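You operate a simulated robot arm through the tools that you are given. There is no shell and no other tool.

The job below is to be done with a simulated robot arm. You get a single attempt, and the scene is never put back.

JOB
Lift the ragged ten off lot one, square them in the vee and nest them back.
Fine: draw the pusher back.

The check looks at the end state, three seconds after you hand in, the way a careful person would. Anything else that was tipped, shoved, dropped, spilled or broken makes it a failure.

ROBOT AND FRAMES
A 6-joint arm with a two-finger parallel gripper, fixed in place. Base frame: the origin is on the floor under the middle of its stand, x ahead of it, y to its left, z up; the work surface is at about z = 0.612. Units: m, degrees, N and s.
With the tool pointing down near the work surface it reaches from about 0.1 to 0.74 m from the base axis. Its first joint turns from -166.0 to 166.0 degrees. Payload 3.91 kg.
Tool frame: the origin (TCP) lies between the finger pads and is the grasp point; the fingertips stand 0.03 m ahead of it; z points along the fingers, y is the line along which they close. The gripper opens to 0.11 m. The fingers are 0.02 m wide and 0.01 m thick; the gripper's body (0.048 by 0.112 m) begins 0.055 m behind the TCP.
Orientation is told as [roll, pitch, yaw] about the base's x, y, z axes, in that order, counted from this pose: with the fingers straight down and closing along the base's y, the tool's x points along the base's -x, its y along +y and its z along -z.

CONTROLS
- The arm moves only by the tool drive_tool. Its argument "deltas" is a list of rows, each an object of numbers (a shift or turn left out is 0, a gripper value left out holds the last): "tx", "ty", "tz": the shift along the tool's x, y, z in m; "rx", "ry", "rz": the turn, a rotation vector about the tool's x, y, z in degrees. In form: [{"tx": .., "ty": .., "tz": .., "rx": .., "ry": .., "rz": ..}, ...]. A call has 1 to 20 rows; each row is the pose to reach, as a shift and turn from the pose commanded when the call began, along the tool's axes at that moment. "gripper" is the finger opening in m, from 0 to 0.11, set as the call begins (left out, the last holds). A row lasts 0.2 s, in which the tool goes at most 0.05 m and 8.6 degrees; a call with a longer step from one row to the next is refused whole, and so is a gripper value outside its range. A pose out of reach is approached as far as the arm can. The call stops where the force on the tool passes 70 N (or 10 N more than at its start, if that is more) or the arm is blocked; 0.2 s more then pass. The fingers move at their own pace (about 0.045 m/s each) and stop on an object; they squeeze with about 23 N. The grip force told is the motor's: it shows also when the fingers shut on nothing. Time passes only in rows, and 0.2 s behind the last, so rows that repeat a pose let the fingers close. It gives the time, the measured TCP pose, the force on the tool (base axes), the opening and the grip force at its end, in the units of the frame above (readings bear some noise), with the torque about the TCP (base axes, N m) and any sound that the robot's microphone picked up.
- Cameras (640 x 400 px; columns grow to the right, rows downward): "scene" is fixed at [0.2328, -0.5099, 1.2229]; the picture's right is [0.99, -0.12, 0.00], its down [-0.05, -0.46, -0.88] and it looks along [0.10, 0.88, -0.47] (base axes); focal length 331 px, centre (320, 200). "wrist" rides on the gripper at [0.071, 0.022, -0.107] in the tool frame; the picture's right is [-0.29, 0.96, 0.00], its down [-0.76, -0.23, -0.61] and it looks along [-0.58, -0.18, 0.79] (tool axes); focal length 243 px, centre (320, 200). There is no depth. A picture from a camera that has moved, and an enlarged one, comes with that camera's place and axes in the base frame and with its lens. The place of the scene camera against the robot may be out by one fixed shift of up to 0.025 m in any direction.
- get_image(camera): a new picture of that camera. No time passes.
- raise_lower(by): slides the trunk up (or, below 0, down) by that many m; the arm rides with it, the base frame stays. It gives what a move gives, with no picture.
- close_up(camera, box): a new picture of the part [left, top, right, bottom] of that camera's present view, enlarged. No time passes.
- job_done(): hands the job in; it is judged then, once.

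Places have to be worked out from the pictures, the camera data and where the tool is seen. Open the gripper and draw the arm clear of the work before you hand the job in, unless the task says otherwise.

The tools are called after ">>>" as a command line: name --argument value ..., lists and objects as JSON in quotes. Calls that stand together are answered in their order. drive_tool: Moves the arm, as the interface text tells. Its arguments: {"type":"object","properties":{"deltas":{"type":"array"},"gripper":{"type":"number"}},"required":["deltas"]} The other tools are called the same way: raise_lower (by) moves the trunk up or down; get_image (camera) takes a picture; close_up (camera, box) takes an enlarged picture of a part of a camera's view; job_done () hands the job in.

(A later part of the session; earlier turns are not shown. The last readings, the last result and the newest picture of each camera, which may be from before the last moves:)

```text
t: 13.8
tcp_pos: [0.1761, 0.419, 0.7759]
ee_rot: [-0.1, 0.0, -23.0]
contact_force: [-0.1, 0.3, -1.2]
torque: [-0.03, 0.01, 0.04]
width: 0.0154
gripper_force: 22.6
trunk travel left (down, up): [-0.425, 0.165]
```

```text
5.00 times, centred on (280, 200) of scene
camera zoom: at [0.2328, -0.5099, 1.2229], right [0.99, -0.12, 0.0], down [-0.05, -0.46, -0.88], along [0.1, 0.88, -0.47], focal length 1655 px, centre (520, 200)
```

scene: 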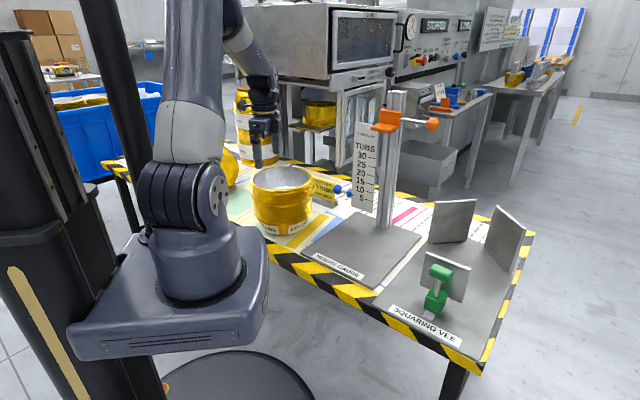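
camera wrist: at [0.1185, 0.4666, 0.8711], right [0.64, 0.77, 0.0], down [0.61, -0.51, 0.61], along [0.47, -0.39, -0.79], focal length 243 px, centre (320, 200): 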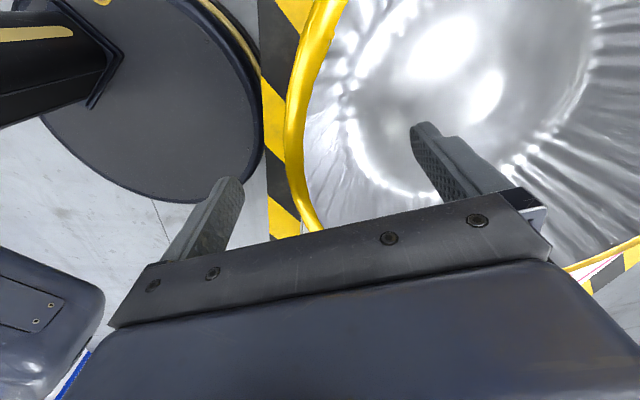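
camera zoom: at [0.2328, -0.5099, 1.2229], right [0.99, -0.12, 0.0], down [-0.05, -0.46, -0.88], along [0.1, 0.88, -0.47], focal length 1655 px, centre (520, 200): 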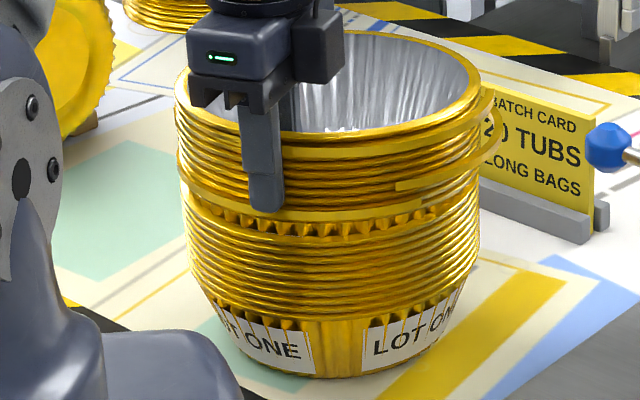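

The upper ten came away cleanly as one, with the lower ten left standing evenly. I raise them well clear of the lot.

>>> drive_tool --deltas '[{"tz": -0.01}, {"tz": -0.025}, {"tz": -0.04}, {"tz": -0.055}, {"tz": -0.07}, {"tz": -0.085}, {"tz": -0.1}, {"tz": -0.115}, {"tz": -0.125}, {"tz": -0.125}]'

>>> get_image --camera "scene"

>>> close_up --camera "scene" --box '[230, 110, 330, 240]'

>>> get_image --camera "wrist"

```text
t: 16.0
tcp_pos: [0.1776, 0.419, 0.9007]
ee_rot: [0.0, 0.0, -23.0]
contact_force: [-0.6, -0.3, -1.8]
torque: [-0.09, 0.07, -0.04]
width: 0.015
gripper_force: 23.0
trunk travel left (down, up): [-0.425, 0.165]
```

```text
taken
```

scene: 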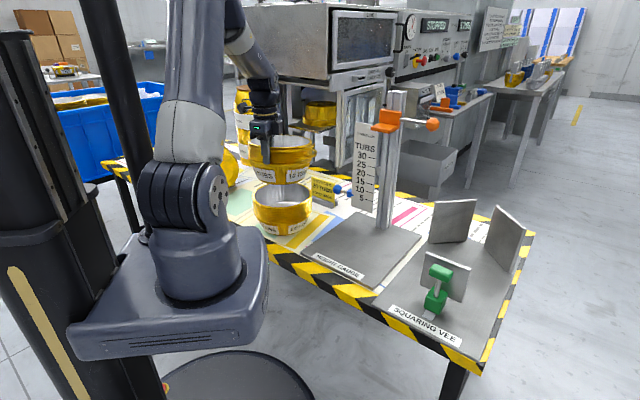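

```text
3.08 times, centred on (280, 175) of scene
camera zoom: at [0.2328, -0.5099, 1.2229], right [0.99, -0.12, 0.0], down [-0.05, -0.46, -0.88], along [0.1, 0.88, -0.47], focal length 1018 px, centre (443, 277)
```

zoom: 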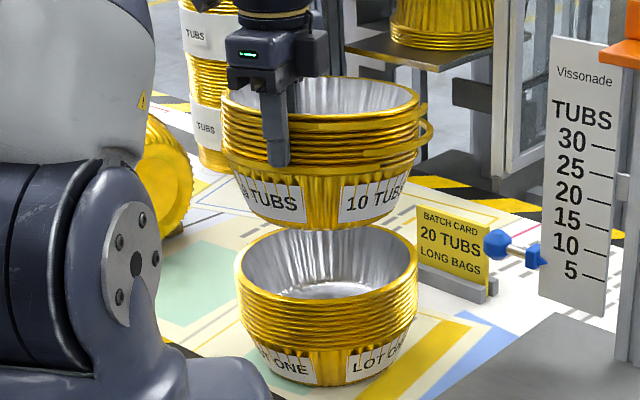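

```text
taken
camera wrist: at [0.1196, 0.4664, 1.0063], right [0.64, 0.77, 0.0], down [0.61, -0.51, 0.61], along [0.47, -0.39, -0.79], focal length 243 px, centre (320, 200)
```

wrist: 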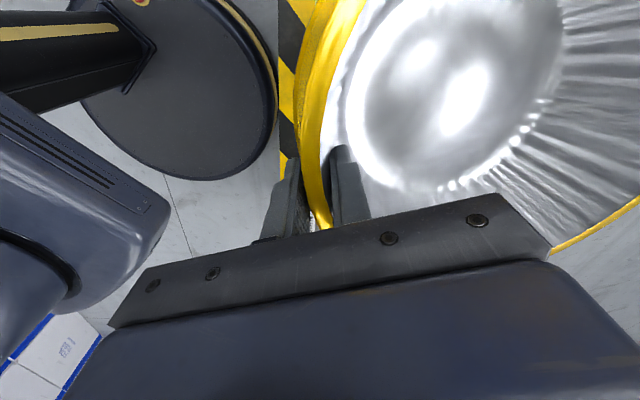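

The lifted block carries a "10 TUBS" label, so it is right. I carry it around the robot side, keeping well clear of the height gauge post near (0.54, 0.40).

>>> drive_tool --deltas '[{"tx": -0.018, "ty": -0.023}, {"tx": -0.036, "ty": -0.046}, {"tx": -0.0545, "ty": -0.069}, {"tx": -0.0725, "ty": -0.092}, {"tx": -0.0907, "ty": -0.1152}, {"tx": -0.1185, "ty": -0.1252}, {"tx": -0.1462, "ty": -0.1351}, {"tx": -0.174, "ty": -0.1451}, {"tx": -0.2018, "ty": -0.155}, {"tx": -0.2295, "ty": -0.165}, {"tx": -0.2573, "ty": -0.1749}, {"tx": -0.2573, "ty": -0.1749}]'

>>> get_image --camera "scene"

>>> get_image --camera "wrist"

```text
t: 18.6
tcp_pos: [0.3445, 0.1582, 0.8995]
ee_rot: [0.0, -0.1, -23.0]
contact_force: [-0.3, 0.1, -1.7]
torque: [-0.11, 0.06, 0.0]
width: 0.0154
gripper_force: 23.1
trunk travel left (down, up): [-0.425, 0.165]
```

```text
taken
```

scene: 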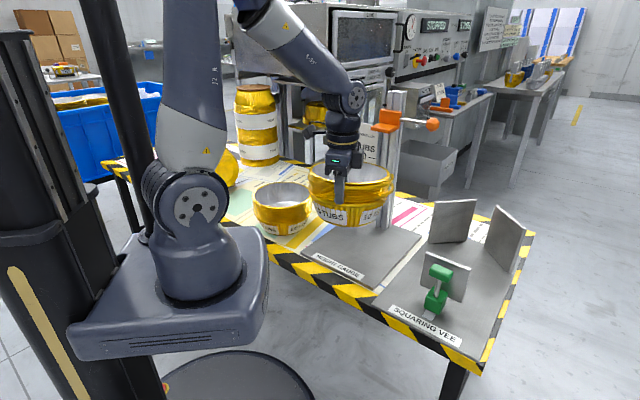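

```text
taken
camera wrist: at [0.287, 0.2058, 1.0057], right [0.64, 0.77, 0.0], down [0.61, -0.51, 0.61], along [0.47, -0.39, -0.79], focal length 243 px, centre (320, 200)
```

wrist: 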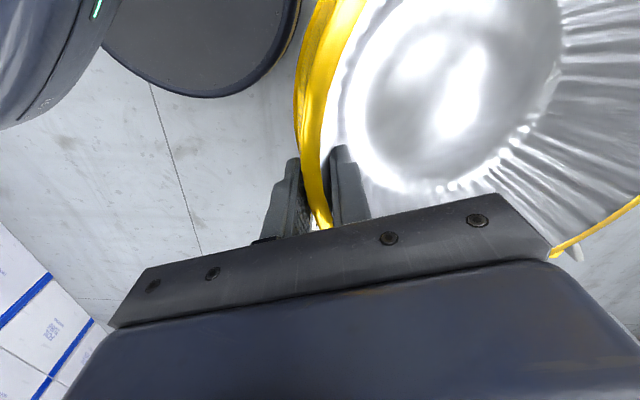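

Path is clear so far. Before the ten hide it, I take enlarged views of the vee to fix wall and pusher places.

>>> close_up --camera "scene" --box '[425, 190, 535, 290]'

>>> close_up --camera "scene" --box '[380, 230, 500, 350]'

>>> close_up --camera "scene" --box '[290, 130, 410, 240]'

```text
4.00 times, centred on (480, 240) of scene
camera zoom: at [0.2328, -0.5099, 1.2229], right [0.99, -0.12, 0.0], down [-0.05, -0.46, -0.88], along [0.1, 0.88, -0.47], focal length 1324 px, centre (-320, 40)
```

zoom: 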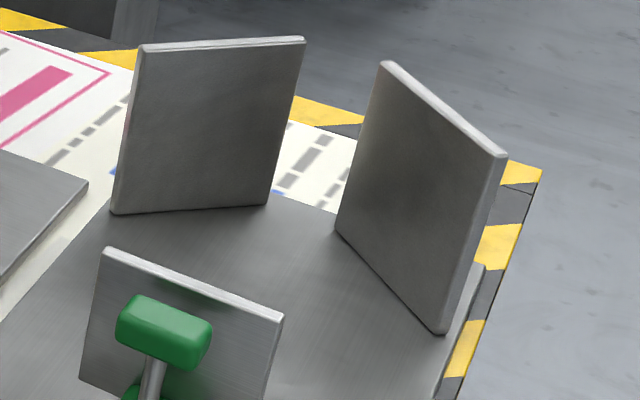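

```text
3.33 times, centred on (440, 290) of scene
camera zoom: at [0.2328, -0.5099, 1.2229], right [0.99, -0.12, 0.0], down [-0.05, -0.46, -0.88], along [0.1, 0.88, -0.47], focal length 1103 px, centre (-80, -100)
```

zoom: 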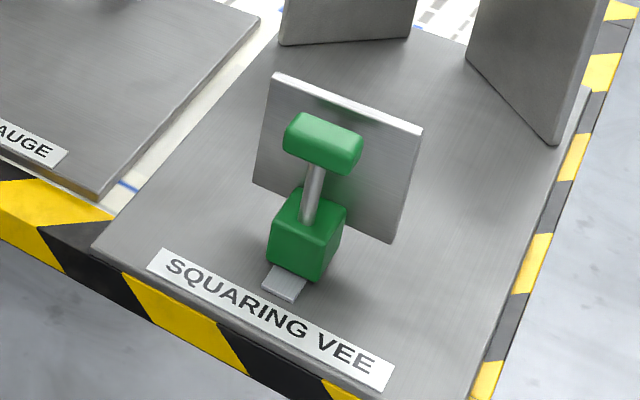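

```text
3.64 times, centred on (350, 185) of scene
camera zoom: at [0.2328, -0.5099, 1.2229], right [0.99, -0.12, 0.0], down [-0.05, -0.46, -0.88], along [0.1, 0.88, -0.47], focal length 1203 px, centre (211, 254)
```

zoom: 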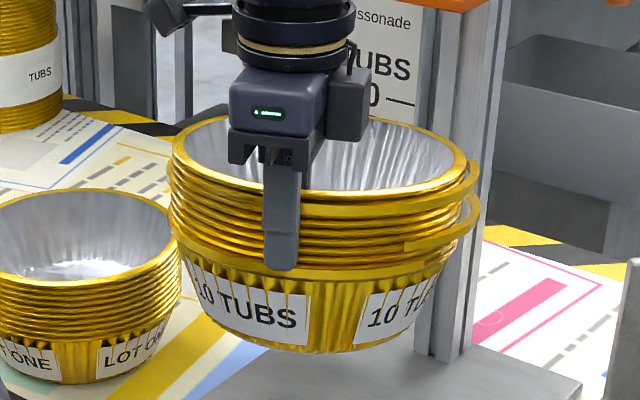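

Using the fingertip as a reference in two places, I correct the scene camera and get: wall faces at y ≈ 0.312 and x ≈ 0.817, vee seat centre ≈ (0.715, 0.211), pusher plate top z ≈ 0.73, wall tops z ≈ 0.767. I carry the ten over the vee, staying high and about 15 mm short of each wall.

>>> drive_tool --deltas '[{"tx": -0.02, "ty": 0}, {"tx": -0.046, "ty": 0}, {"tx": -0.072, "ty": 0}, {"tx": -0.098, "ty": 0}, {"tx": -0.124, "ty": 0.0}, {"tx": -0.1506, "ty": 0.0009}, {"tx": -0.1737, "ty": 0.0123}, {"tx": -0.1968, "ty": 0.0236}, {"tx": -0.2199, "ty": 0.035}, {"tx": -0.243, "ty": 0.0464}, {"tx": -0.2661, "ty": 0.0577}, {"tx": -0.2892, "ty": 0.069}, {"tx": -0.3124, "ty": 0.0804}, {"tx": -0.3124, "ty": 0.0804}]'

>>> get_image --camera "scene"

>>> get_image --camera "wrist"

>>> close_up --camera "scene" --box '[400, 140, 540, 300]'

```text
t: 21.6
tcp_pos: [0.6642, 0.1092, 0.8999]
ee_rot: [0.0, 0.1, -23.1]
contact_force: [-0.6, -0.7, -1.0]
torque: [-0.11, 0.05, -0.01]
width: 0.0153
gripper_force: 22.7
trunk travel left (down, up): [-0.425, 0.165]
```

```text
taken
```

scene: 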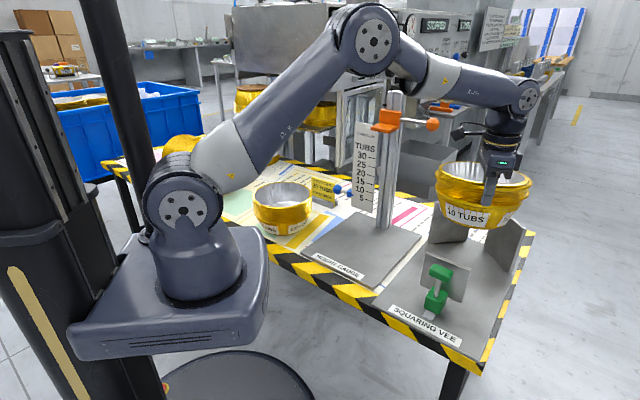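

```text
taken
camera wrist: at [0.6067, 0.1567, 1.0065], right [0.64, 0.77, 0.0], down [0.61, -0.51, 0.61], along [0.47, -0.39, -0.79], focal length 243 px, centre (320, 200)
```

wrist: 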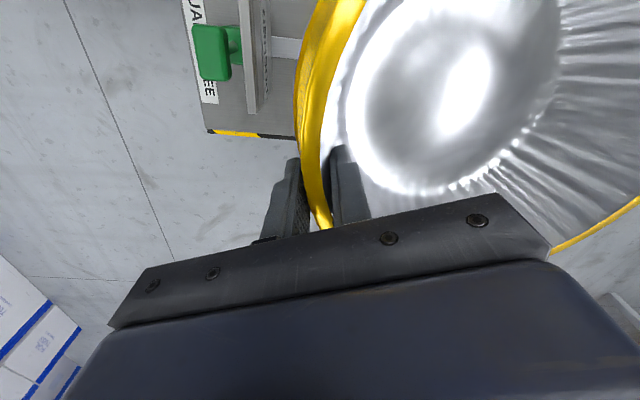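

```text
2.50 times, centred on (470, 220) of scene
camera zoom: at [0.2328, -0.5099, 1.2229], right [0.99, -0.12, 0.0], down [-0.05, -0.46, -0.88], along [0.1, 0.88, -0.47], focal length 827 px, centre (-55, 150)
```

zoom: 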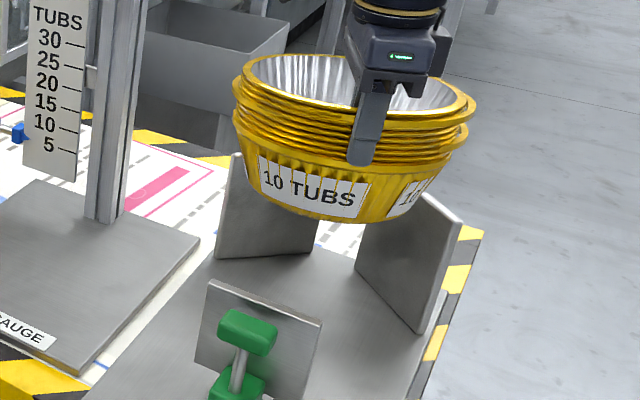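

The grip is steady and the tub hangs level above the vee, with the pusher visible in the wrist view. I enlarge it to cross-check the pusher and base positions.

>>> close_up --camera "wrist" --box '[170, 0, 350, 150]'

>>> close_up --camera "scene" --box '[425, 150, 545, 260]'

```text
2.67 times, centred on (260, 75) of wrist
camera zoom: at [0.6067, 0.1567, 1.0065], right [0.64, 0.77, 0.0], down [0.61, -0.51, 0.61], along [0.47, -0.39, -0.79], focal length 647 px, centre (480, 533)
```

zoom: 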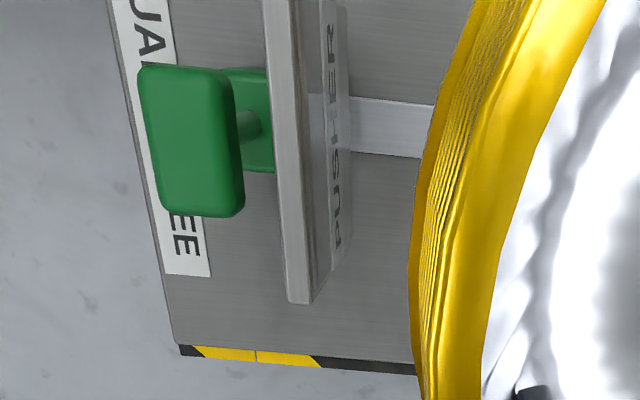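

```text
3.64 times, centred on (485, 205) of scene
camera zoom: at [0.2328, -0.5099, 1.2229], right [0.99, -0.12, 0.0], down [-0.05, -0.46, -0.88], along [0.1, 0.88, -0.47], focal length 1203 px, centre (-280, 182)
```

zoom: 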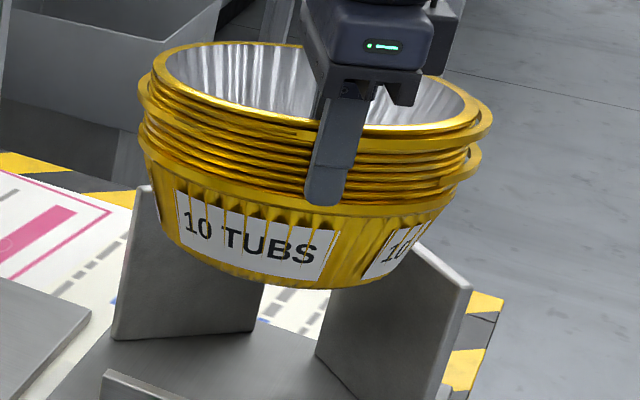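

Cross-check agrees: pusher front face lies on x+y ≈ 0.674, its knob at about (0.561, 0.058, 0.723), rail along x−y ≈ 0.506. I shift a few mm off the walls and lower the ten most of the way into the vee.

>>> drive_tool --deltas '[{"tx": 0.0008, "ty": -0.0058, "tz": 0.01}, {"tx": 0.0008, "ty": -0.0058, "tz": 0.03}, {"tx": 0.0008, "ty": -0.0058, "tz": 0.05}, {"tx": 0.0008, "ty": -0.0058, "tz": 0.07}, {"tx": 0.0008, "ty": -0.0058, "tz": 0.09}, {"tx": 0.0008, "ty": -0.0058, "tz": 0.11}, {"tx": 0.0008, "ty": -0.0058, "tz": 0.13}, {"tx": 0.0008, "ty": -0.0058, "tz": 0.145}, {"tx": 0.0008, "ty": -0.0058, "tz": 0.15}, {"tx": 0.0008, "ty": -0.0058, "tz": 0.15}]'

>>> get_image --camera "scene"

>>> close_up --camera "scene" --box '[400, 180, 540, 300]'

>>> close_up --camera "wrist" --box '[150, 0, 400, 160]'

```text
t: 23.8
tcp_pos: [0.662, 0.1045, 0.7503]
ee_rot: [0.0, 0.0, -23.1]
contact_force: [-0.8, -0.1, -1.5]
torque: [-0.06, 0.08, 0.01]
width: 0.0153
gripper_force: 23.1
trunk travel left (down, up): [-0.425, 0.165]
```

```text
taken
```

scene: 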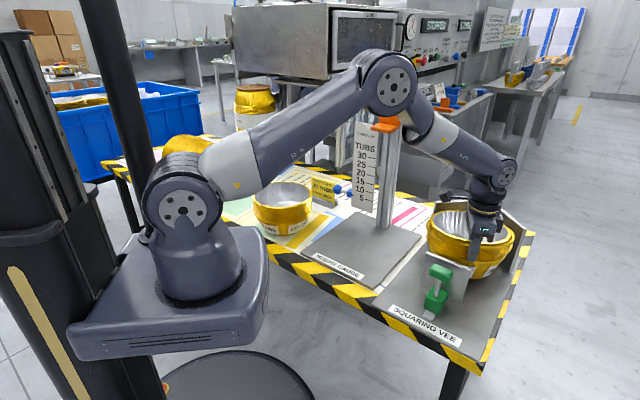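

```text
3.33 times, centred on (470, 240) of scene
camera zoom: at [0.2328, -0.5099, 1.2229], right [0.99, -0.12, 0.0], down [-0.05, -0.46, -0.88], along [0.1, 0.88, -0.47], focal length 1103 px, centre (-180, 67)
```

zoom: 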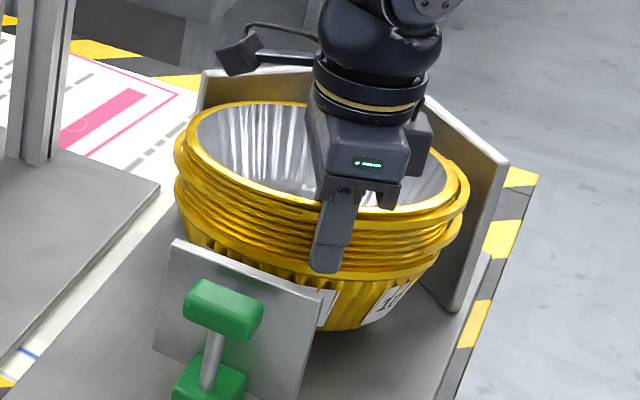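

```text
2.50 times, centred on (275, 80) of wrist
camera zoom: at [0.6044, 0.1522, 0.8564], right [0.64, 0.77, 0.0], down [0.61, -0.51, 0.61], along [0.47, -0.39, -0.79], focal length 606 px, centre (432, 500)
```

zoom: 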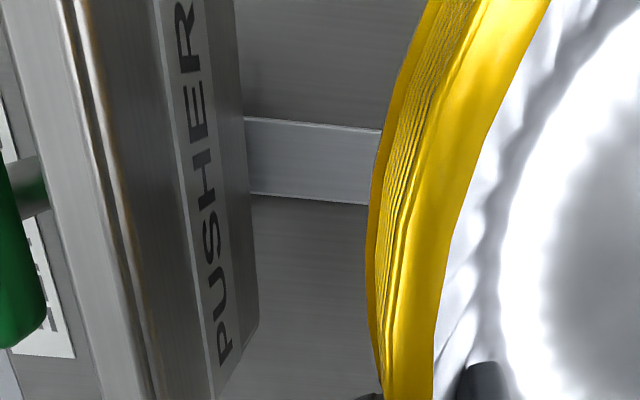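

No contact; the ten are inside the vee, clear of both walls and the pusher. I lower on in small steps, watching the force.

>>> drive_tool --deltas '[{"tz": 0.004}, {"tz": 0.008}, {"tz": 0.012}, {"tz": 0.015}]'

>>> close_up --camera "scene" --box '[400, 180, 540, 300]'

```text
t: 24.8
tcp_pos: [0.6609, 0.1055, 0.7345]
ee_rot: [0.1, 0.0, -23.0]
contact_force: [0.3, -0.5, -2.3]
torque: [-0.11, 0.07, 0.02]
width: 0.0154
gripper_force: 23.3
trunk travel left (down, up): [-0.425, 0.165]
```

```text
3.33 times, centred on (470, 240) of scene
camera zoom: at [0.2328, -0.5099, 1.2229], right [0.99, -0.12, 0.0], down [-0.05, -0.46, -0.88], along [0.1, 0.88, -0.47], focal length 1103 px, centre (-180, 67)
```

zoom: 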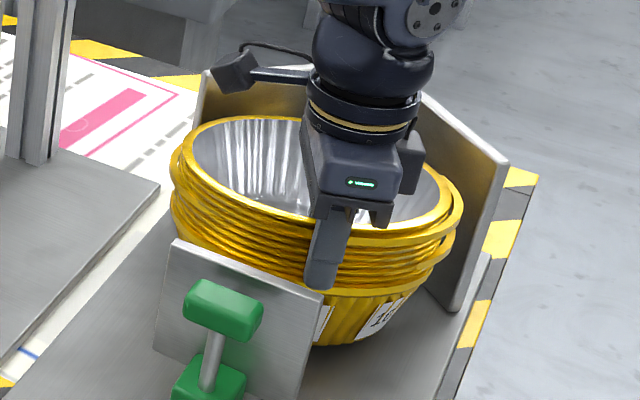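

Still hanging free (about −2 N). Next a few millimetres more.

>>> drive_tool --deltas '[{"tz": 0.002}, {"tz": 0.004}, {"tz": 0.006}]'

```text
t: 25.6
tcp_pos: [0.6605, 0.1038, 0.7297]
ee_rot: [0.0, 0.0, -23.1]
contact_force: [-0.6, -0.5, -0.4]
torque: [0.02, 0.0, -0.02]
width: 0.0153
gripper_force: 23.2
trunk travel left (down, up): [-0.425, 0.165]
```

The carried weight and torque have gone to about zero, so the ten may just be touching. One more small step to confirm.

>>> drive_tool --deltas '[{"tz": 0.001}, {"tz": 0.002}, {"tz": 0.002}]'

>>> close_up --camera "scene" --box '[420, 200, 530, 300]'

```text
t: 26.4
tcp_pos: [0.6609, 0.105, 0.7265]
ee_rot: [0.0, 0.0, -22.9]
contact_force: [1.2, -0.3, -0.6]
torque: [-0.04, -0.03, -0.03]
width: 0.0152
gripper_force: 23.2
trunk travel left (down, up): [-0.425, 0.165]
```

```text
4.00 times, centred on (475, 250) of scene
camera zoom: at [0.2328, -0.5099, 1.2229], right [0.99, -0.12, 0.0], down [-0.05, -0.46, -0.88], along [0.1, 0.88, -0.47], focal length 1324 px, centre (-300, 0)
```

zoom: 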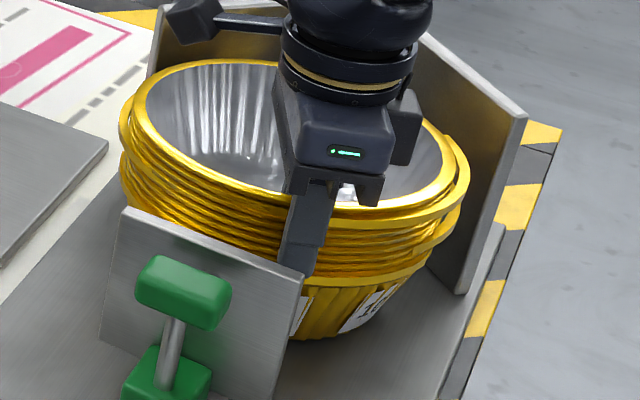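

Readings are ambiguous (−0.6 N), so I step down another 2 mm.

>>> drive_tool --deltas '[{"tz": 0.001}, {"tz": 0.002}, {"tz": 0.002}, {"tz": 0.002}]'

>>> close_up --camera "scene" --box '[450, 250, 520, 300]'

```text
t: 27.4
tcp_pos: [0.6609, 0.1046, 0.724]
ee_rot: [0.0, 0.0, -22.9]
contact_force: [-0.3, -0.3, -0.2]
torque: [-0.03, 0.0, 0.05]
width: 0.0153
gripper_force: 22.9
trunk travel left (down, up): [-0.425, 0.165]
```

```text
8.00 times, centred on (485, 275) of scene
camera zoom: at [0.2328, -0.5099, 1.2229], right [0.99, -0.12, 0.0], down [-0.05, -0.46, -0.88], along [0.1, 0.88, -0.47], focal length 2647 px, centre (-1000, -400)
```

zoom: 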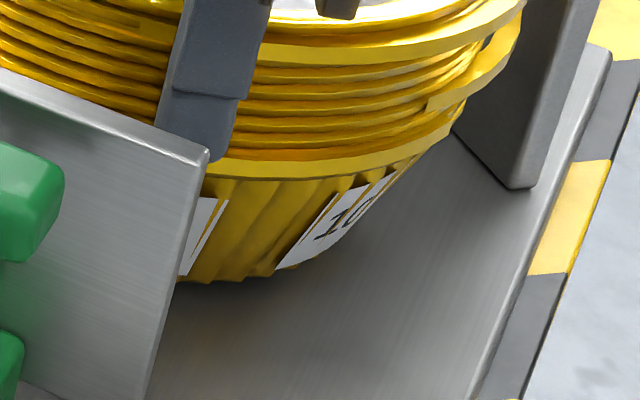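

The tub base looks seated on the plate, with the tool carrying almost nothing. One last 1.5 mm step as confirmation.

>>> drive_tool --deltas '[{"tz": 0.001}, {"tz": 0.0015}, {"tz": 0.0015}]'

>>> close_up --camera "scene" --box '[450, 250, 520, 300]'

>>> get_image --camera "wrist"

```text
t: 28.2
tcp_pos: [0.6633, 0.1054, 0.7234]
ee_rot: [-0.1, -0.1, -23.0]
contact_force: [-0.6, -0.7, 0.3]
torque: [0.01, -0.05, -0.02]
width: 0.0153
gripper_force: 22.9
trunk travel left (down, up): [-0.425, 0.165]
```

```text
8.00 times, centred on (485, 275) of scene
camera zoom: at [0.2328, -0.5099, 1.2229], right [0.99, -0.12, 0.0], down [-0.05, -0.46, -0.88], along [0.1, 0.88, -0.47], focal length 2647 px, centre (-1000, -400)
```

zoom: 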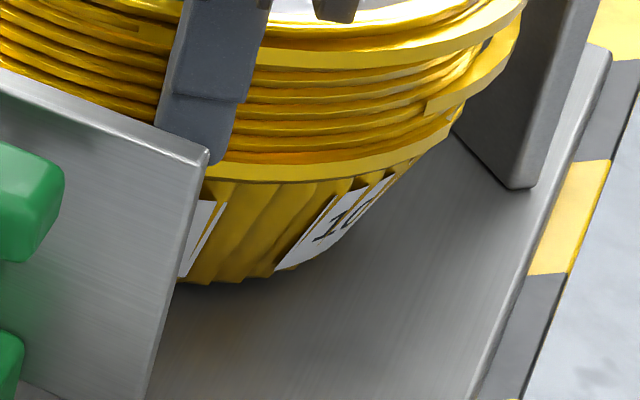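

```text
taken
camera wrist: at [0.6039, 0.1528, 0.8298], right [0.64, 0.77, 0.0], down [0.61, -0.51, 0.61], along [0.47, -0.39, -0.79], focal length 243 px, centre (320, 200)
```

wrist: 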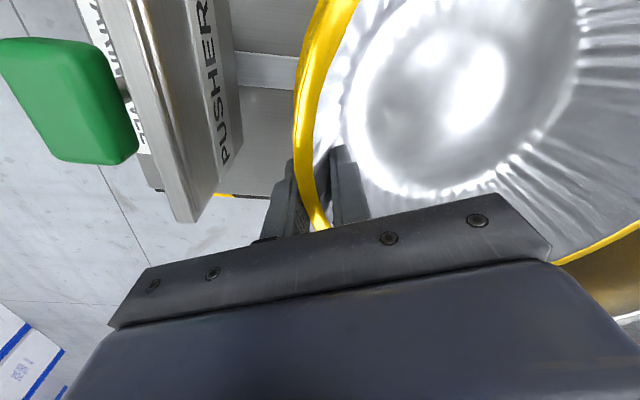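

The tub still settled about a millimetre with that step, as if its far side touched first. I lower 1.5 mm more and look for an upward force.

>>> drive_tool --deltas '[{"tz": 0.001}, {"tz": 0.0015}, {"tz": 0.0015}]'

>>> close_up --camera "scene" --box '[450, 250, 520, 300]'

```text
t: 29.0
tcp_pos: [0.6607, 0.1049, 0.7219]
ee_rot: [0.0, 0.0, -22.9]
contact_force: [-0.5, -0.3, -0.6]
torque: [0.01, -0.01, 0.02]
width: 0.015
gripper_force: 23.7
trunk travel left (down, up): [-0.425, 0.165]
```

```text
8.00 times, centred on (485, 275) of scene
camera zoom: at [0.2328, -0.5099, 1.2229], right [0.99, -0.12, 0.0], down [-0.05, -0.46, -0.88], along [0.1, 0.88, -0.47], focal length 2647 px, centre (-1000, -400)
```

zoom: 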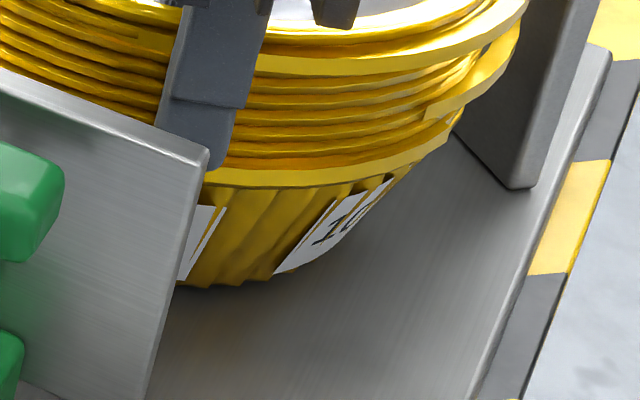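

The near edge is still coming down with the tool, so it isn't flat yet. I continue by 3 mm.

>>> drive_tool --deltas '[{"tz": 0.001}, {"tz": 0.002}, {"tz": 0.003}, {"tz": 0.003}]'

>>> close_up --camera "scene" --box '[450, 250, 520, 300]'

```text
t: 30.0
tcp_pos: [0.6618, 0.1039, 0.7192]
ee_rot: [0.0, 0.0, -23.0]
contact_force: [-0.1, -0.1, 1.1]
torque: [0.07, -0.04, -0.04]
width: 0.0151
gripper_force: 22.7
trunk travel left (down, up): [-0.425, 0.165]
```

```text
8.00 times, centred on (485, 275) of scene
camera zoom: at [0.2328, -0.5099, 1.2229], right [0.99, -0.12, 0.0], down [-0.05, -0.46, -0.88], along [0.1, 0.88, -0.47], focal length 2647 px, centre (-1000, -400)
```

zoom: 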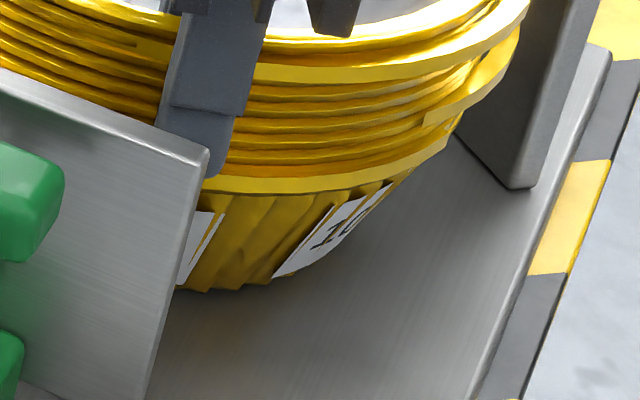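

Now a slight upward force (+1.1 N) and the torque has changed sign. I step 2 mm further.

>>> drive_tool --deltas '[{"tz": 0.001}, {"tz": 0.002}, {"tz": 0.002}]'

>>> close_up --camera "scene" --box '[450, 250, 520, 300]'

>>> close_up --camera "scene" --box '[400, 180, 540, 300]'

```text
t: 30.8
tcp_pos: [0.6609, 0.1044, 0.7179]
ee_rot: [0.0, 0.0, -23.0]
contact_force: [0.0, -1.3, 1.2]
torque: [0.23, -0.12, -0.08]
width: 0.0155
gripper_force: 23.0
trunk travel left (down, up): [-0.425, 0.165]
```

```text
8.00 times, centred on (485, 275) of scene
camera zoom: at [0.2328, -0.5099, 1.2229], right [0.99, -0.12, 0.0], down [-0.05, -0.46, -0.88], along [0.1, 0.88, -0.47], focal length 2647 px, centre (-1000, -400)
```

zoom: 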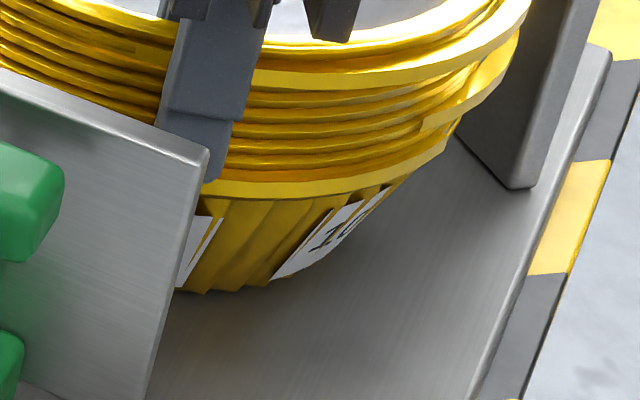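

```text
3.33 times, centred on (470, 240) of scene
camera zoom: at [0.2328, -0.5099, 1.2229], right [0.99, -0.12, 0.0], down [-0.05, -0.46, -0.88], along [0.1, 0.88, -0.47], focal length 1103 px, centre (-180, 67)
```

zoom: 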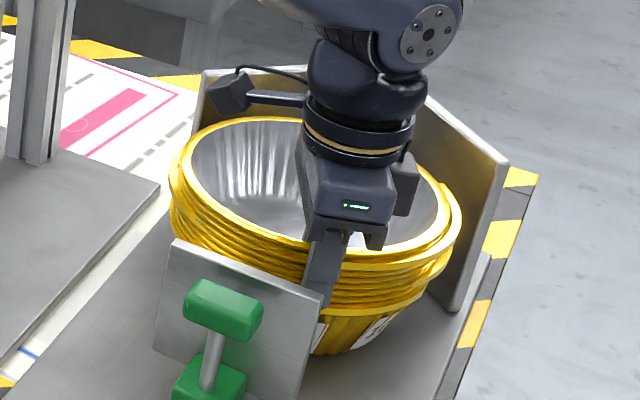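

The base now bears fully (torque rising, near edge stopped moving). I release by opening to 0.04 m.

>>> drive_tool --deltas '[{"tz": 0}, {"tz": 0}, {"tz": 0}]' --gripper 0.04

>>> close_up --camera "scene" --box '[400, 180, 540, 300]'

>>> close_up --camera "wrist" --box '[180, 0, 480, 240]'

```text
t: 31.6
tcp_pos: [0.6611, 0.1039, 0.7173]
ee_rot: [0.0, -0.1, -23.1]
contact_force: [0.4, -0.8, 0.6]
torque: [-0.01, -0.02, 0.03]
width: 0.04
gripper_force: 0.1
trunk travel left (down, up): [-0.425, 0.165]
```

```text
3.33 times, centred on (470, 240) of scene
camera zoom: at [0.2328, -0.5099, 1.2229], right [0.99, -0.12, 0.0], down [-0.05, -0.46, -0.88], along [0.1, 0.88, -0.47], focal length 1103 px, centre (-180, 67)
```

zoom: 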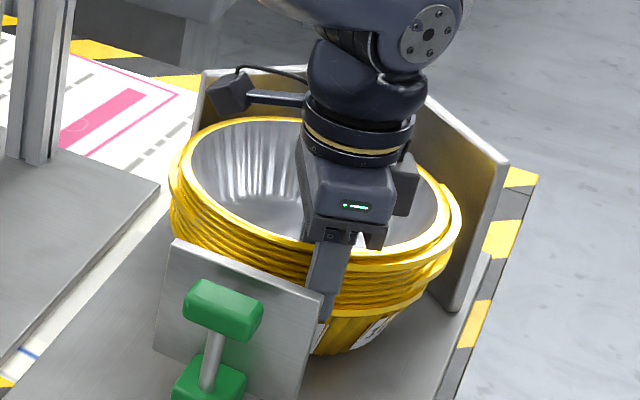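

```text
1.67 times, centred on (330, 120) of wrist
camera zoom: at [0.6036, 0.152, 0.8238], right [0.64, 0.77, 0.0], down [0.61, -0.51, 0.61], along [0.47, -0.39, -0.79], focal length 404 px, centre (303, 333)
```

zoom: 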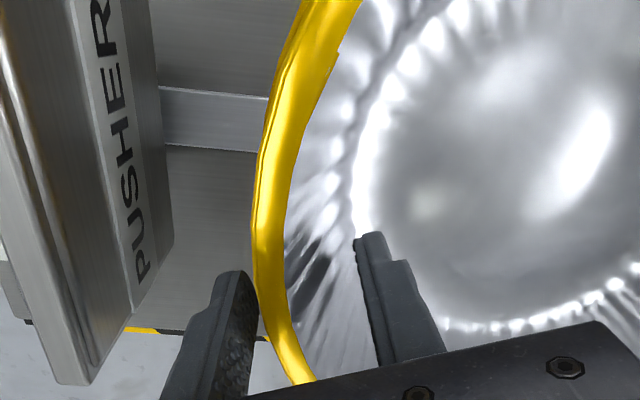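

Released with no visible shift. I raise the tool straight up and look at the ten in the vee.

>>> drive_tool --deltas '[{"tz": -0.015}, {"tz": -0.035}, {"tz": -0.06}, {"tz": -0.09}, {"tz": -0.12}, {"tz": -0.15}, {"tz": -0.17}, {"tz": -0.17}]'

>>> close_up --camera "scene" --box '[400, 170, 540, 320]'

>>> get_image --camera "wrist"

```text
t: 33.4
tcp_pos: [0.6603, 0.1059, 0.8882]
ee_rot: [0.0, 0.0, -23.0]
contact_force: [-0.1, -0.3, -0.9]
torque: [0.01, 0.03, -0.01]
width: 0.0402
gripper_force: 0.0
trunk travel left (down, up): [-0.425, 0.165]
```

```text
2.67 times, centred on (470, 245) of scene
camera zoom: at [0.2328, -0.5099, 1.2229], right [0.99, -0.12, 0.0], down [-0.05, -0.46, -0.88], along [0.1, 0.88, -0.47], focal length 882 px, centre (-80, 80)
```

zoom: 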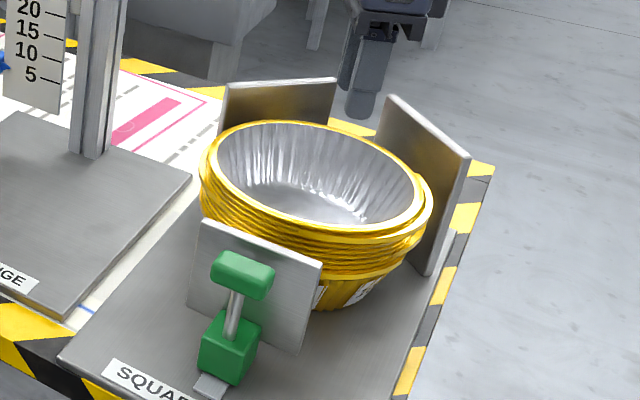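

```text
taken
camera wrist: at [0.6029, 0.1539, 0.9944], right [0.64, 0.77, 0.0], down [0.61, -0.51, 0.61], along [0.47, -0.39, -0.79], focal length 243 px, centre (320, 200)
```

wrist: 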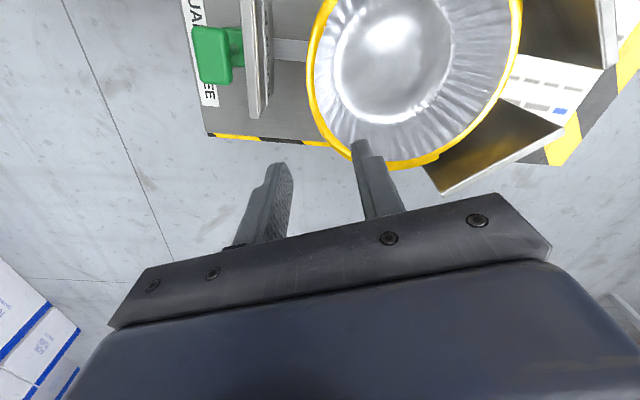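

The ten stand level in the vee with small gaps to the walls. I enlarge the wrist view to measure tub, walls and pusher from above.

>>> close_up --camera "wrist" --box '[180, 0, 420, 170]'

>>> close_up --camera "wrist" --box '[360, 0, 640, 200]'

>>> close_up --camera "scene" --box '[420, 250, 480, 325]'

```text
2.35 times, centred on (300, 85) of wrist
camera zoom: at [0.6029, 0.1539, 0.9944], right [0.64, 0.77, 0.0], down [0.61, -0.51, 0.61], along [0.47, -0.39, -0.79], focal length 571 px, centre (367, 471)
```

zoom: 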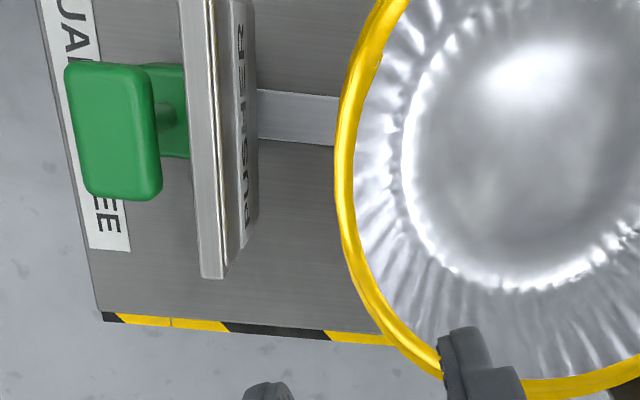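

```text
2.00 times, centred on (500, 100) of wrist
camera zoom: at [0.6029, 0.1539, 0.9944], right [0.64, 0.77, 0.0], down [0.61, -0.51, 0.61], along [0.47, -0.39, -0.79], focal length 485 px, centre (-40, 400)
```

zoom: 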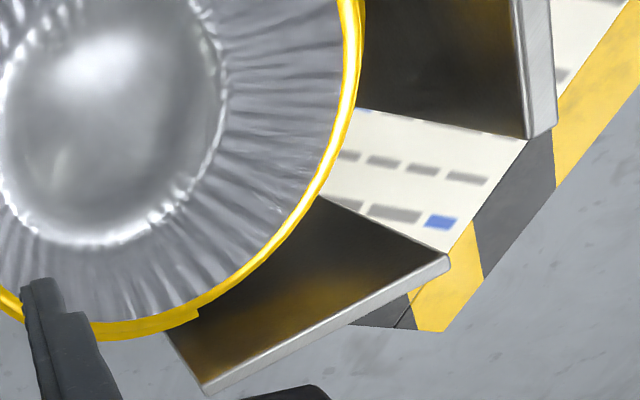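

```text
5.33 times, centred on (450, 288) of scene
camera zoom: at [0.2328, -0.5099, 1.2229], right [0.99, -0.12, 0.0], down [-0.05, -0.46, -0.88], along [0.1, 0.88, -0.47], focal length 1765 px, centre (-373, -267)
```

zoom: 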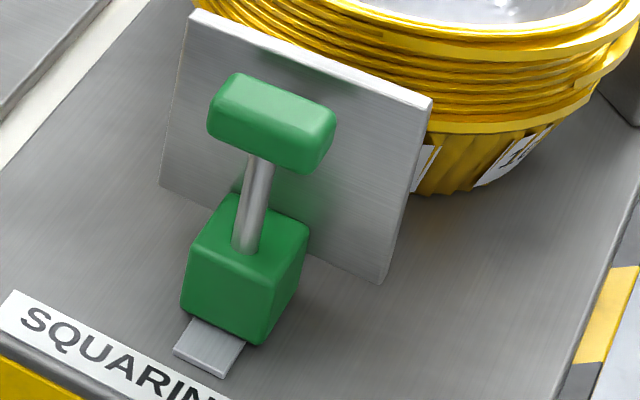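

Measured: walls at x ≈ 0.817 and y ≈ 0.312, tub centre ≈ (0.697, 0.187), knob centre ≈ (0.5625, 0.0575) with top z ≈ 0.733. I move above the knob, turning the closing line parallel to the pusher plate, with the jaws open.

>>> drive_tool --deltas '[{"tx": 0.008, "ty": -0.009, "rz": -8}, {"tx": 0.016, "ty": -0.018, "rz": -16}, {"tx": 0.024, "ty": -0.027, "rz": -24}, {"tx": 0.032, "ty": -0.036, "rz": -32}, {"tx": 0.04, "ty": -0.045, "rz": -40}, {"tx": 0.048, "ty": -0.054, "rz": -48}, {"tx": 0.056, "ty": -0.064, "rz": -56}, {"tx": 0.064, "ty": -0.073, "rz": -62}, {"tx": 0.0721, "ty": -0.0822, "rz": -68}, {"tx": 0.0721, "ty": -0.0822, "rz": -68}]' --gripper 0.09

>>> get_image --camera "wrist"

>>> close_up --camera "scene" --box '[380, 180, 520, 320]'

```text
t: 35.6
tcp_pos: [0.5629, 0.0596, 0.8889]
ee_rot: [-0.1, 0.0, 45.1]
contact_force: [-0.5, -0.3, -0.3]
torque: [-0.01, 0.03, -0.01]
width: 0.0899
gripper_force: 0.2
trunk travel left (down, up): [-0.425, 0.165]
```

```text
taken
camera wrist: at [0.4955, 0.0234, 0.9941], right [-0.47, 0.88, 0.0], down [0.7, 0.38, 0.61], along [0.54, 0.29, -0.79], focal length 243 px, centre (320, 200)
```

wrist: 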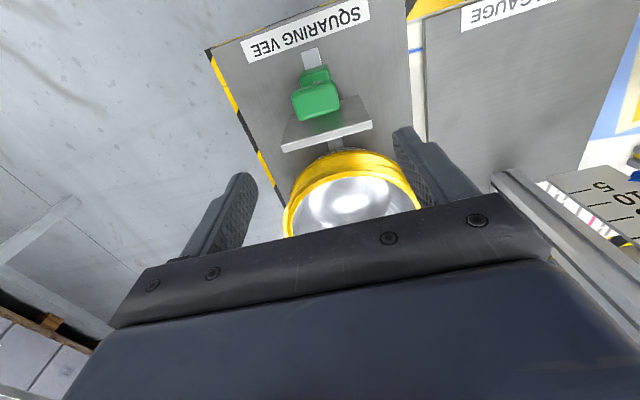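

```text
2.86 times, centred on (450, 250) of scene
camera zoom: at [0.2328, -0.5099, 1.2229], right [0.99, -0.12, 0.0], down [-0.05, -0.46, -0.88], along [0.1, 0.88, -0.47], focal length 946 px, centre (-51, 57)
```

zoom: 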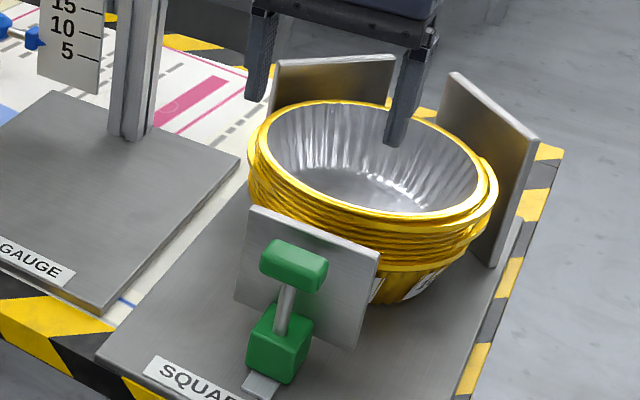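

I zoom in on the knob in the wrist view to refine its centre before descending.

>>> close_up --camera "wrist" --box '[240, 40, 400, 160]'

```text
3.33 times, centred on (320, 100) of wrist
camera zoom: at [0.4955, 0.0234, 0.9941], right [-0.47, 0.88, 0.0], down [0.7, 0.38, 0.61], along [0.54, 0.29, -0.79], focal length 809 px, centre (320, 533)
```

zoom: 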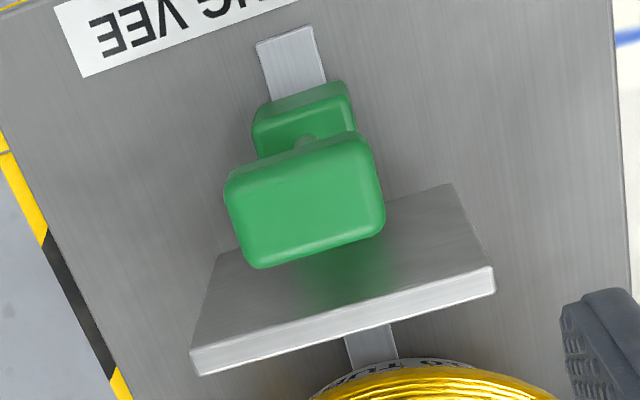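

Knob centre refined to about (0.561, 0.055). I descend so the jaws straddle the knob ends, tips at z ≈ 0.70, behind the plate.

>>> drive_tool --deltas '[{"tx": 0.002, "tz": 0.03}, {"tx": 0.002, "tz": 0.06}, {"tx": 0.002, "tz": 0.09}, {"tx": 0.002, "tz": 0.115}, {"tx": 0.002, "tz": 0.135}, {"tx": 0.002, "tz": 0.15}, {"tx": 0.002, "tz": 0.16}, {"tx": 0.002, "tz": 0.16}]'

>>> close_up --camera "scene" --box '[390, 210, 510, 320]'

>>> get_image --camera "wrist"

```text
t: 37.4
tcp_pos: [0.5616, 0.0552, 0.7265]
ee_rot: [0.0, 0.1, 44.9]
contact_force: [-0.6, 0.2, -0.2]
torque: [-0.04, 0.02, -0.02]
width: 0.0901
gripper_force: 0.0
trunk travel left (down, up): [-0.425, 0.165]
```

```text
3.64 times, centred on (450, 265) of scene
camera zoom: at [0.2328, -0.5099, 1.2229], right [0.99, -0.12, 0.0], down [-0.05, -0.46, -0.88], along [0.1, 0.88, -0.47], focal length 1203 px, centre (-153, -36)
```

zoom: 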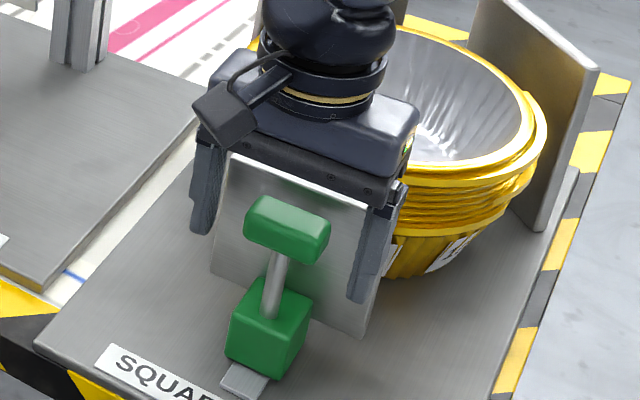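

```text
taken
camera wrist: at [0.4951, 0.0197, 0.8332], right [-0.47, 0.88, 0.0], down [0.7, 0.37, 0.61], along [0.54, 0.29, -0.79], focal length 243 px, centre (320, 200)
```

wrist: 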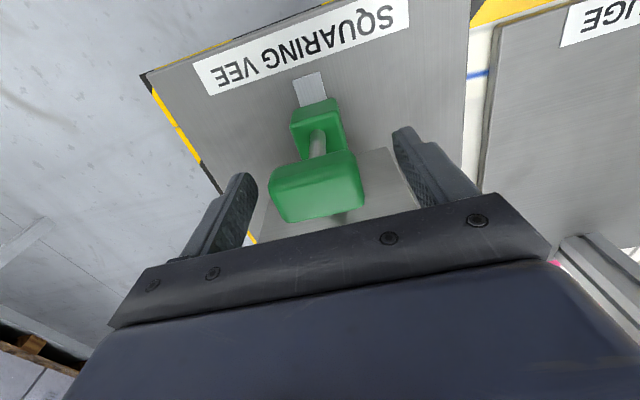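

The jaws straddle the knob with no contact. I close partway to 0.06 and check centring.

>>> drive_tool --deltas '[{"tz": 0}, {"tz": 0}, {"tz": 0}]' --gripper 0.06

>>> close_up --camera "wrist" --box '[220, 90, 440, 240]'

>>> close_up --camera "scene" --box '[410, 230, 490, 310]'

```text
t: 38.2
tcp_pos: [0.5602, 0.0548, 0.7271]
ee_rot: [-0.1, 0.0, 45.0]
contact_force: [0.7, 0.1, 0.0]
torque: [0.01, 0.01, -0.03]
width: 0.06
gripper_force: 0.1
trunk travel left (down, up): [-0.425, 0.165]
```

```text
2.67 times, centred on (330, 165) of wrist
camera zoom: at [0.495, 0.0197, 0.8334], right [-0.47, 0.88, 0.0], down [0.7, 0.37, 0.61], along [0.54, 0.29, -0.79], focal length 647 px, centre (293, 293)
```

zoom: 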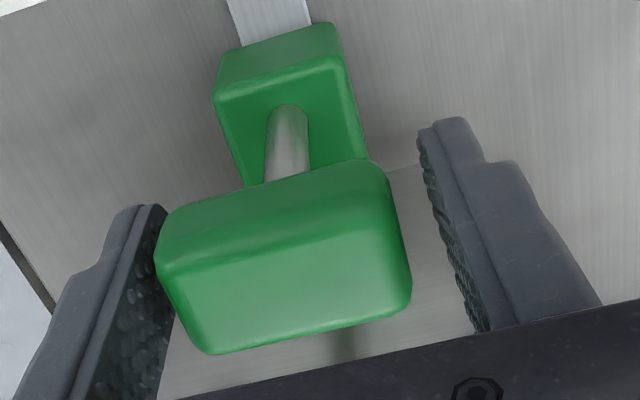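

```text
5.00 times, centred on (450, 270) of scene
camera zoom: at [0.2328, -0.5099, 1.2229], right [0.99, -0.12, 0.0], down [-0.05, -0.46, -0.88], along [0.1, 0.88, -0.47], focal length 1655 px, centre (-330, -150)
```

zoom: 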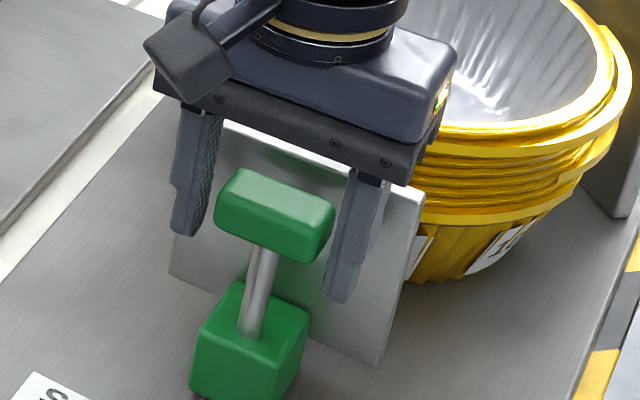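

The knob sits roughly 1–2 mm off towards one finger. I trim by 1.5 mm and close on it.

>>> drive_tool --deltas '[{"ty": -0.0015}, {"ty": -0.0015}, {"ty": -0.0015}, {"ty": -0.0015}]' --gripper 0.045

>>> close_up --camera "wrist" --box '[220, 90, 440, 240]'

```text
t: 39.2
tcp_pos: [0.5618, 0.0529, 0.7273]
ee_rot: [0.0, 0.1, 45.0]
contact_force: [-0.7, 0.6, -0.3]
torque: [0.0, -0.02, -0.02]
width: 0.0451
gripper_force: 0.0
trunk travel left (down, up): [-0.425, 0.165]
```

```text
2.67 times, centred on (330, 165) of wrist
camera zoom: at [0.4959, 0.0191, 0.8332], right [-0.47, 0.88, 0.0], down [0.7, 0.37, 0.61], along [0.54, 0.29, -0.79], focal length 647 px, centre (293, 293)
```

zoom: 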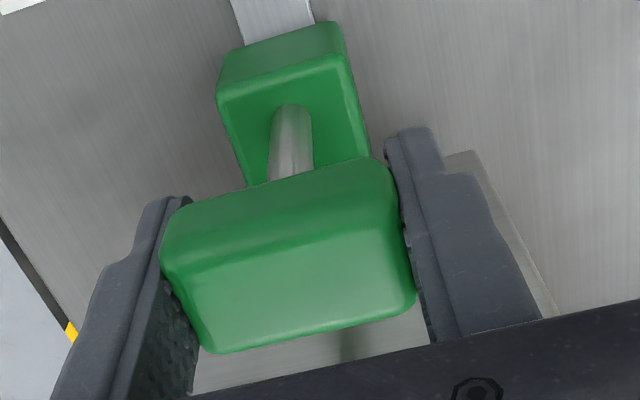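

Well centred and almost touching. I close fully on the knob.

>>> drive_tool --deltas '[{"tz": 0}, {"tz": 0}, {"tz": 0}]' --gripper 0.0

>>> close_up --camera "scene" --box '[400, 190, 530, 310]'

```text
t: 40.0
tcp_pos: [0.5633, 0.0539, 0.7275]
ee_rot: [0.1, 0.1, 45.0]
contact_force: [3.2, -3.9, -1.6]
torque: [-0.02, -0.1, -0.08]
width: 0.0335
gripper_force: 44.8
trunk travel left (down, up): [-0.425, 0.165]
```

```text
3.33 times, centred on (465, 250) of scene
camera zoom: at [0.2328, -0.5099, 1.2229], right [0.99, -0.12, 0.0], down [-0.05, -0.46, -0.88], along [0.1, 0.88, -0.47], focal length 1103 px, centre (-163, 33)
```

zoom: 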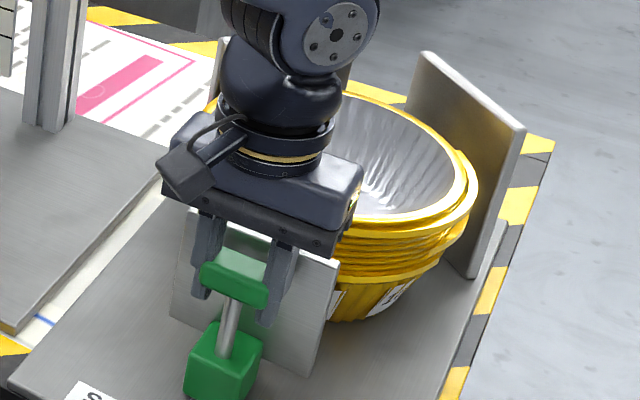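

Width 0.0335 with higher grip force than expected — I check how the fingers sit on the knob before moving.

>>> close_up --camera "wrist" --box '[220, 90, 440, 240]'

>>> close_up --camera "scene" --box '[410, 230, 480, 310]'

```text
2.67 times, centred on (330, 165) of wrist
camera zoom: at [0.4963, 0.0186, 0.8331], right [-0.47, 0.88, 0.0], down [0.7, 0.37, 0.61], along [0.54, 0.29, -0.79], focal length 647 px, centre (293, 293)
```

zoom: 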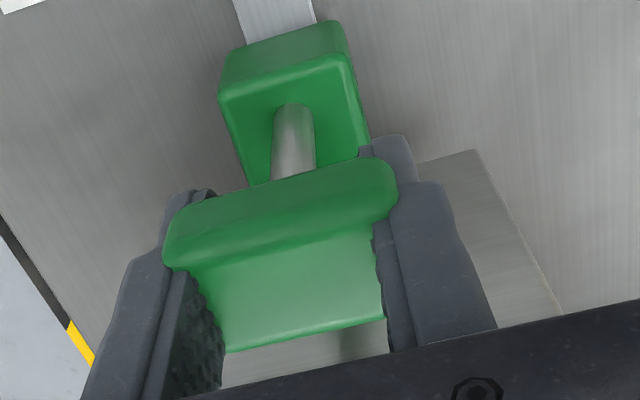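

```text
5.00 times, centred on (445, 270) of scene
camera zoom: at [0.2328, -0.5099, 1.2229], right [0.99, -0.12, 0.0], down [-0.05, -0.46, -0.88], along [0.1, 0.88, -0.47], focal length 1655 px, centre (-305, -150)
```

zoom: 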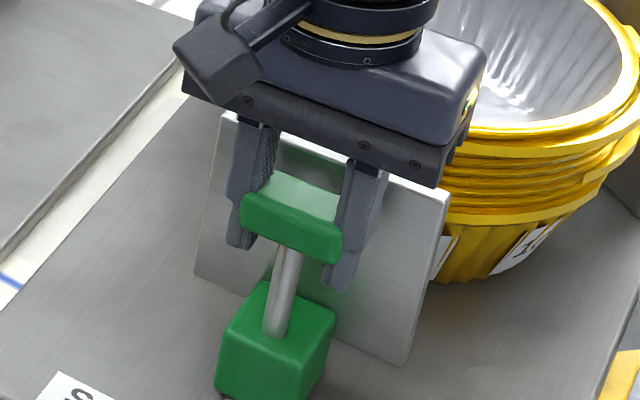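

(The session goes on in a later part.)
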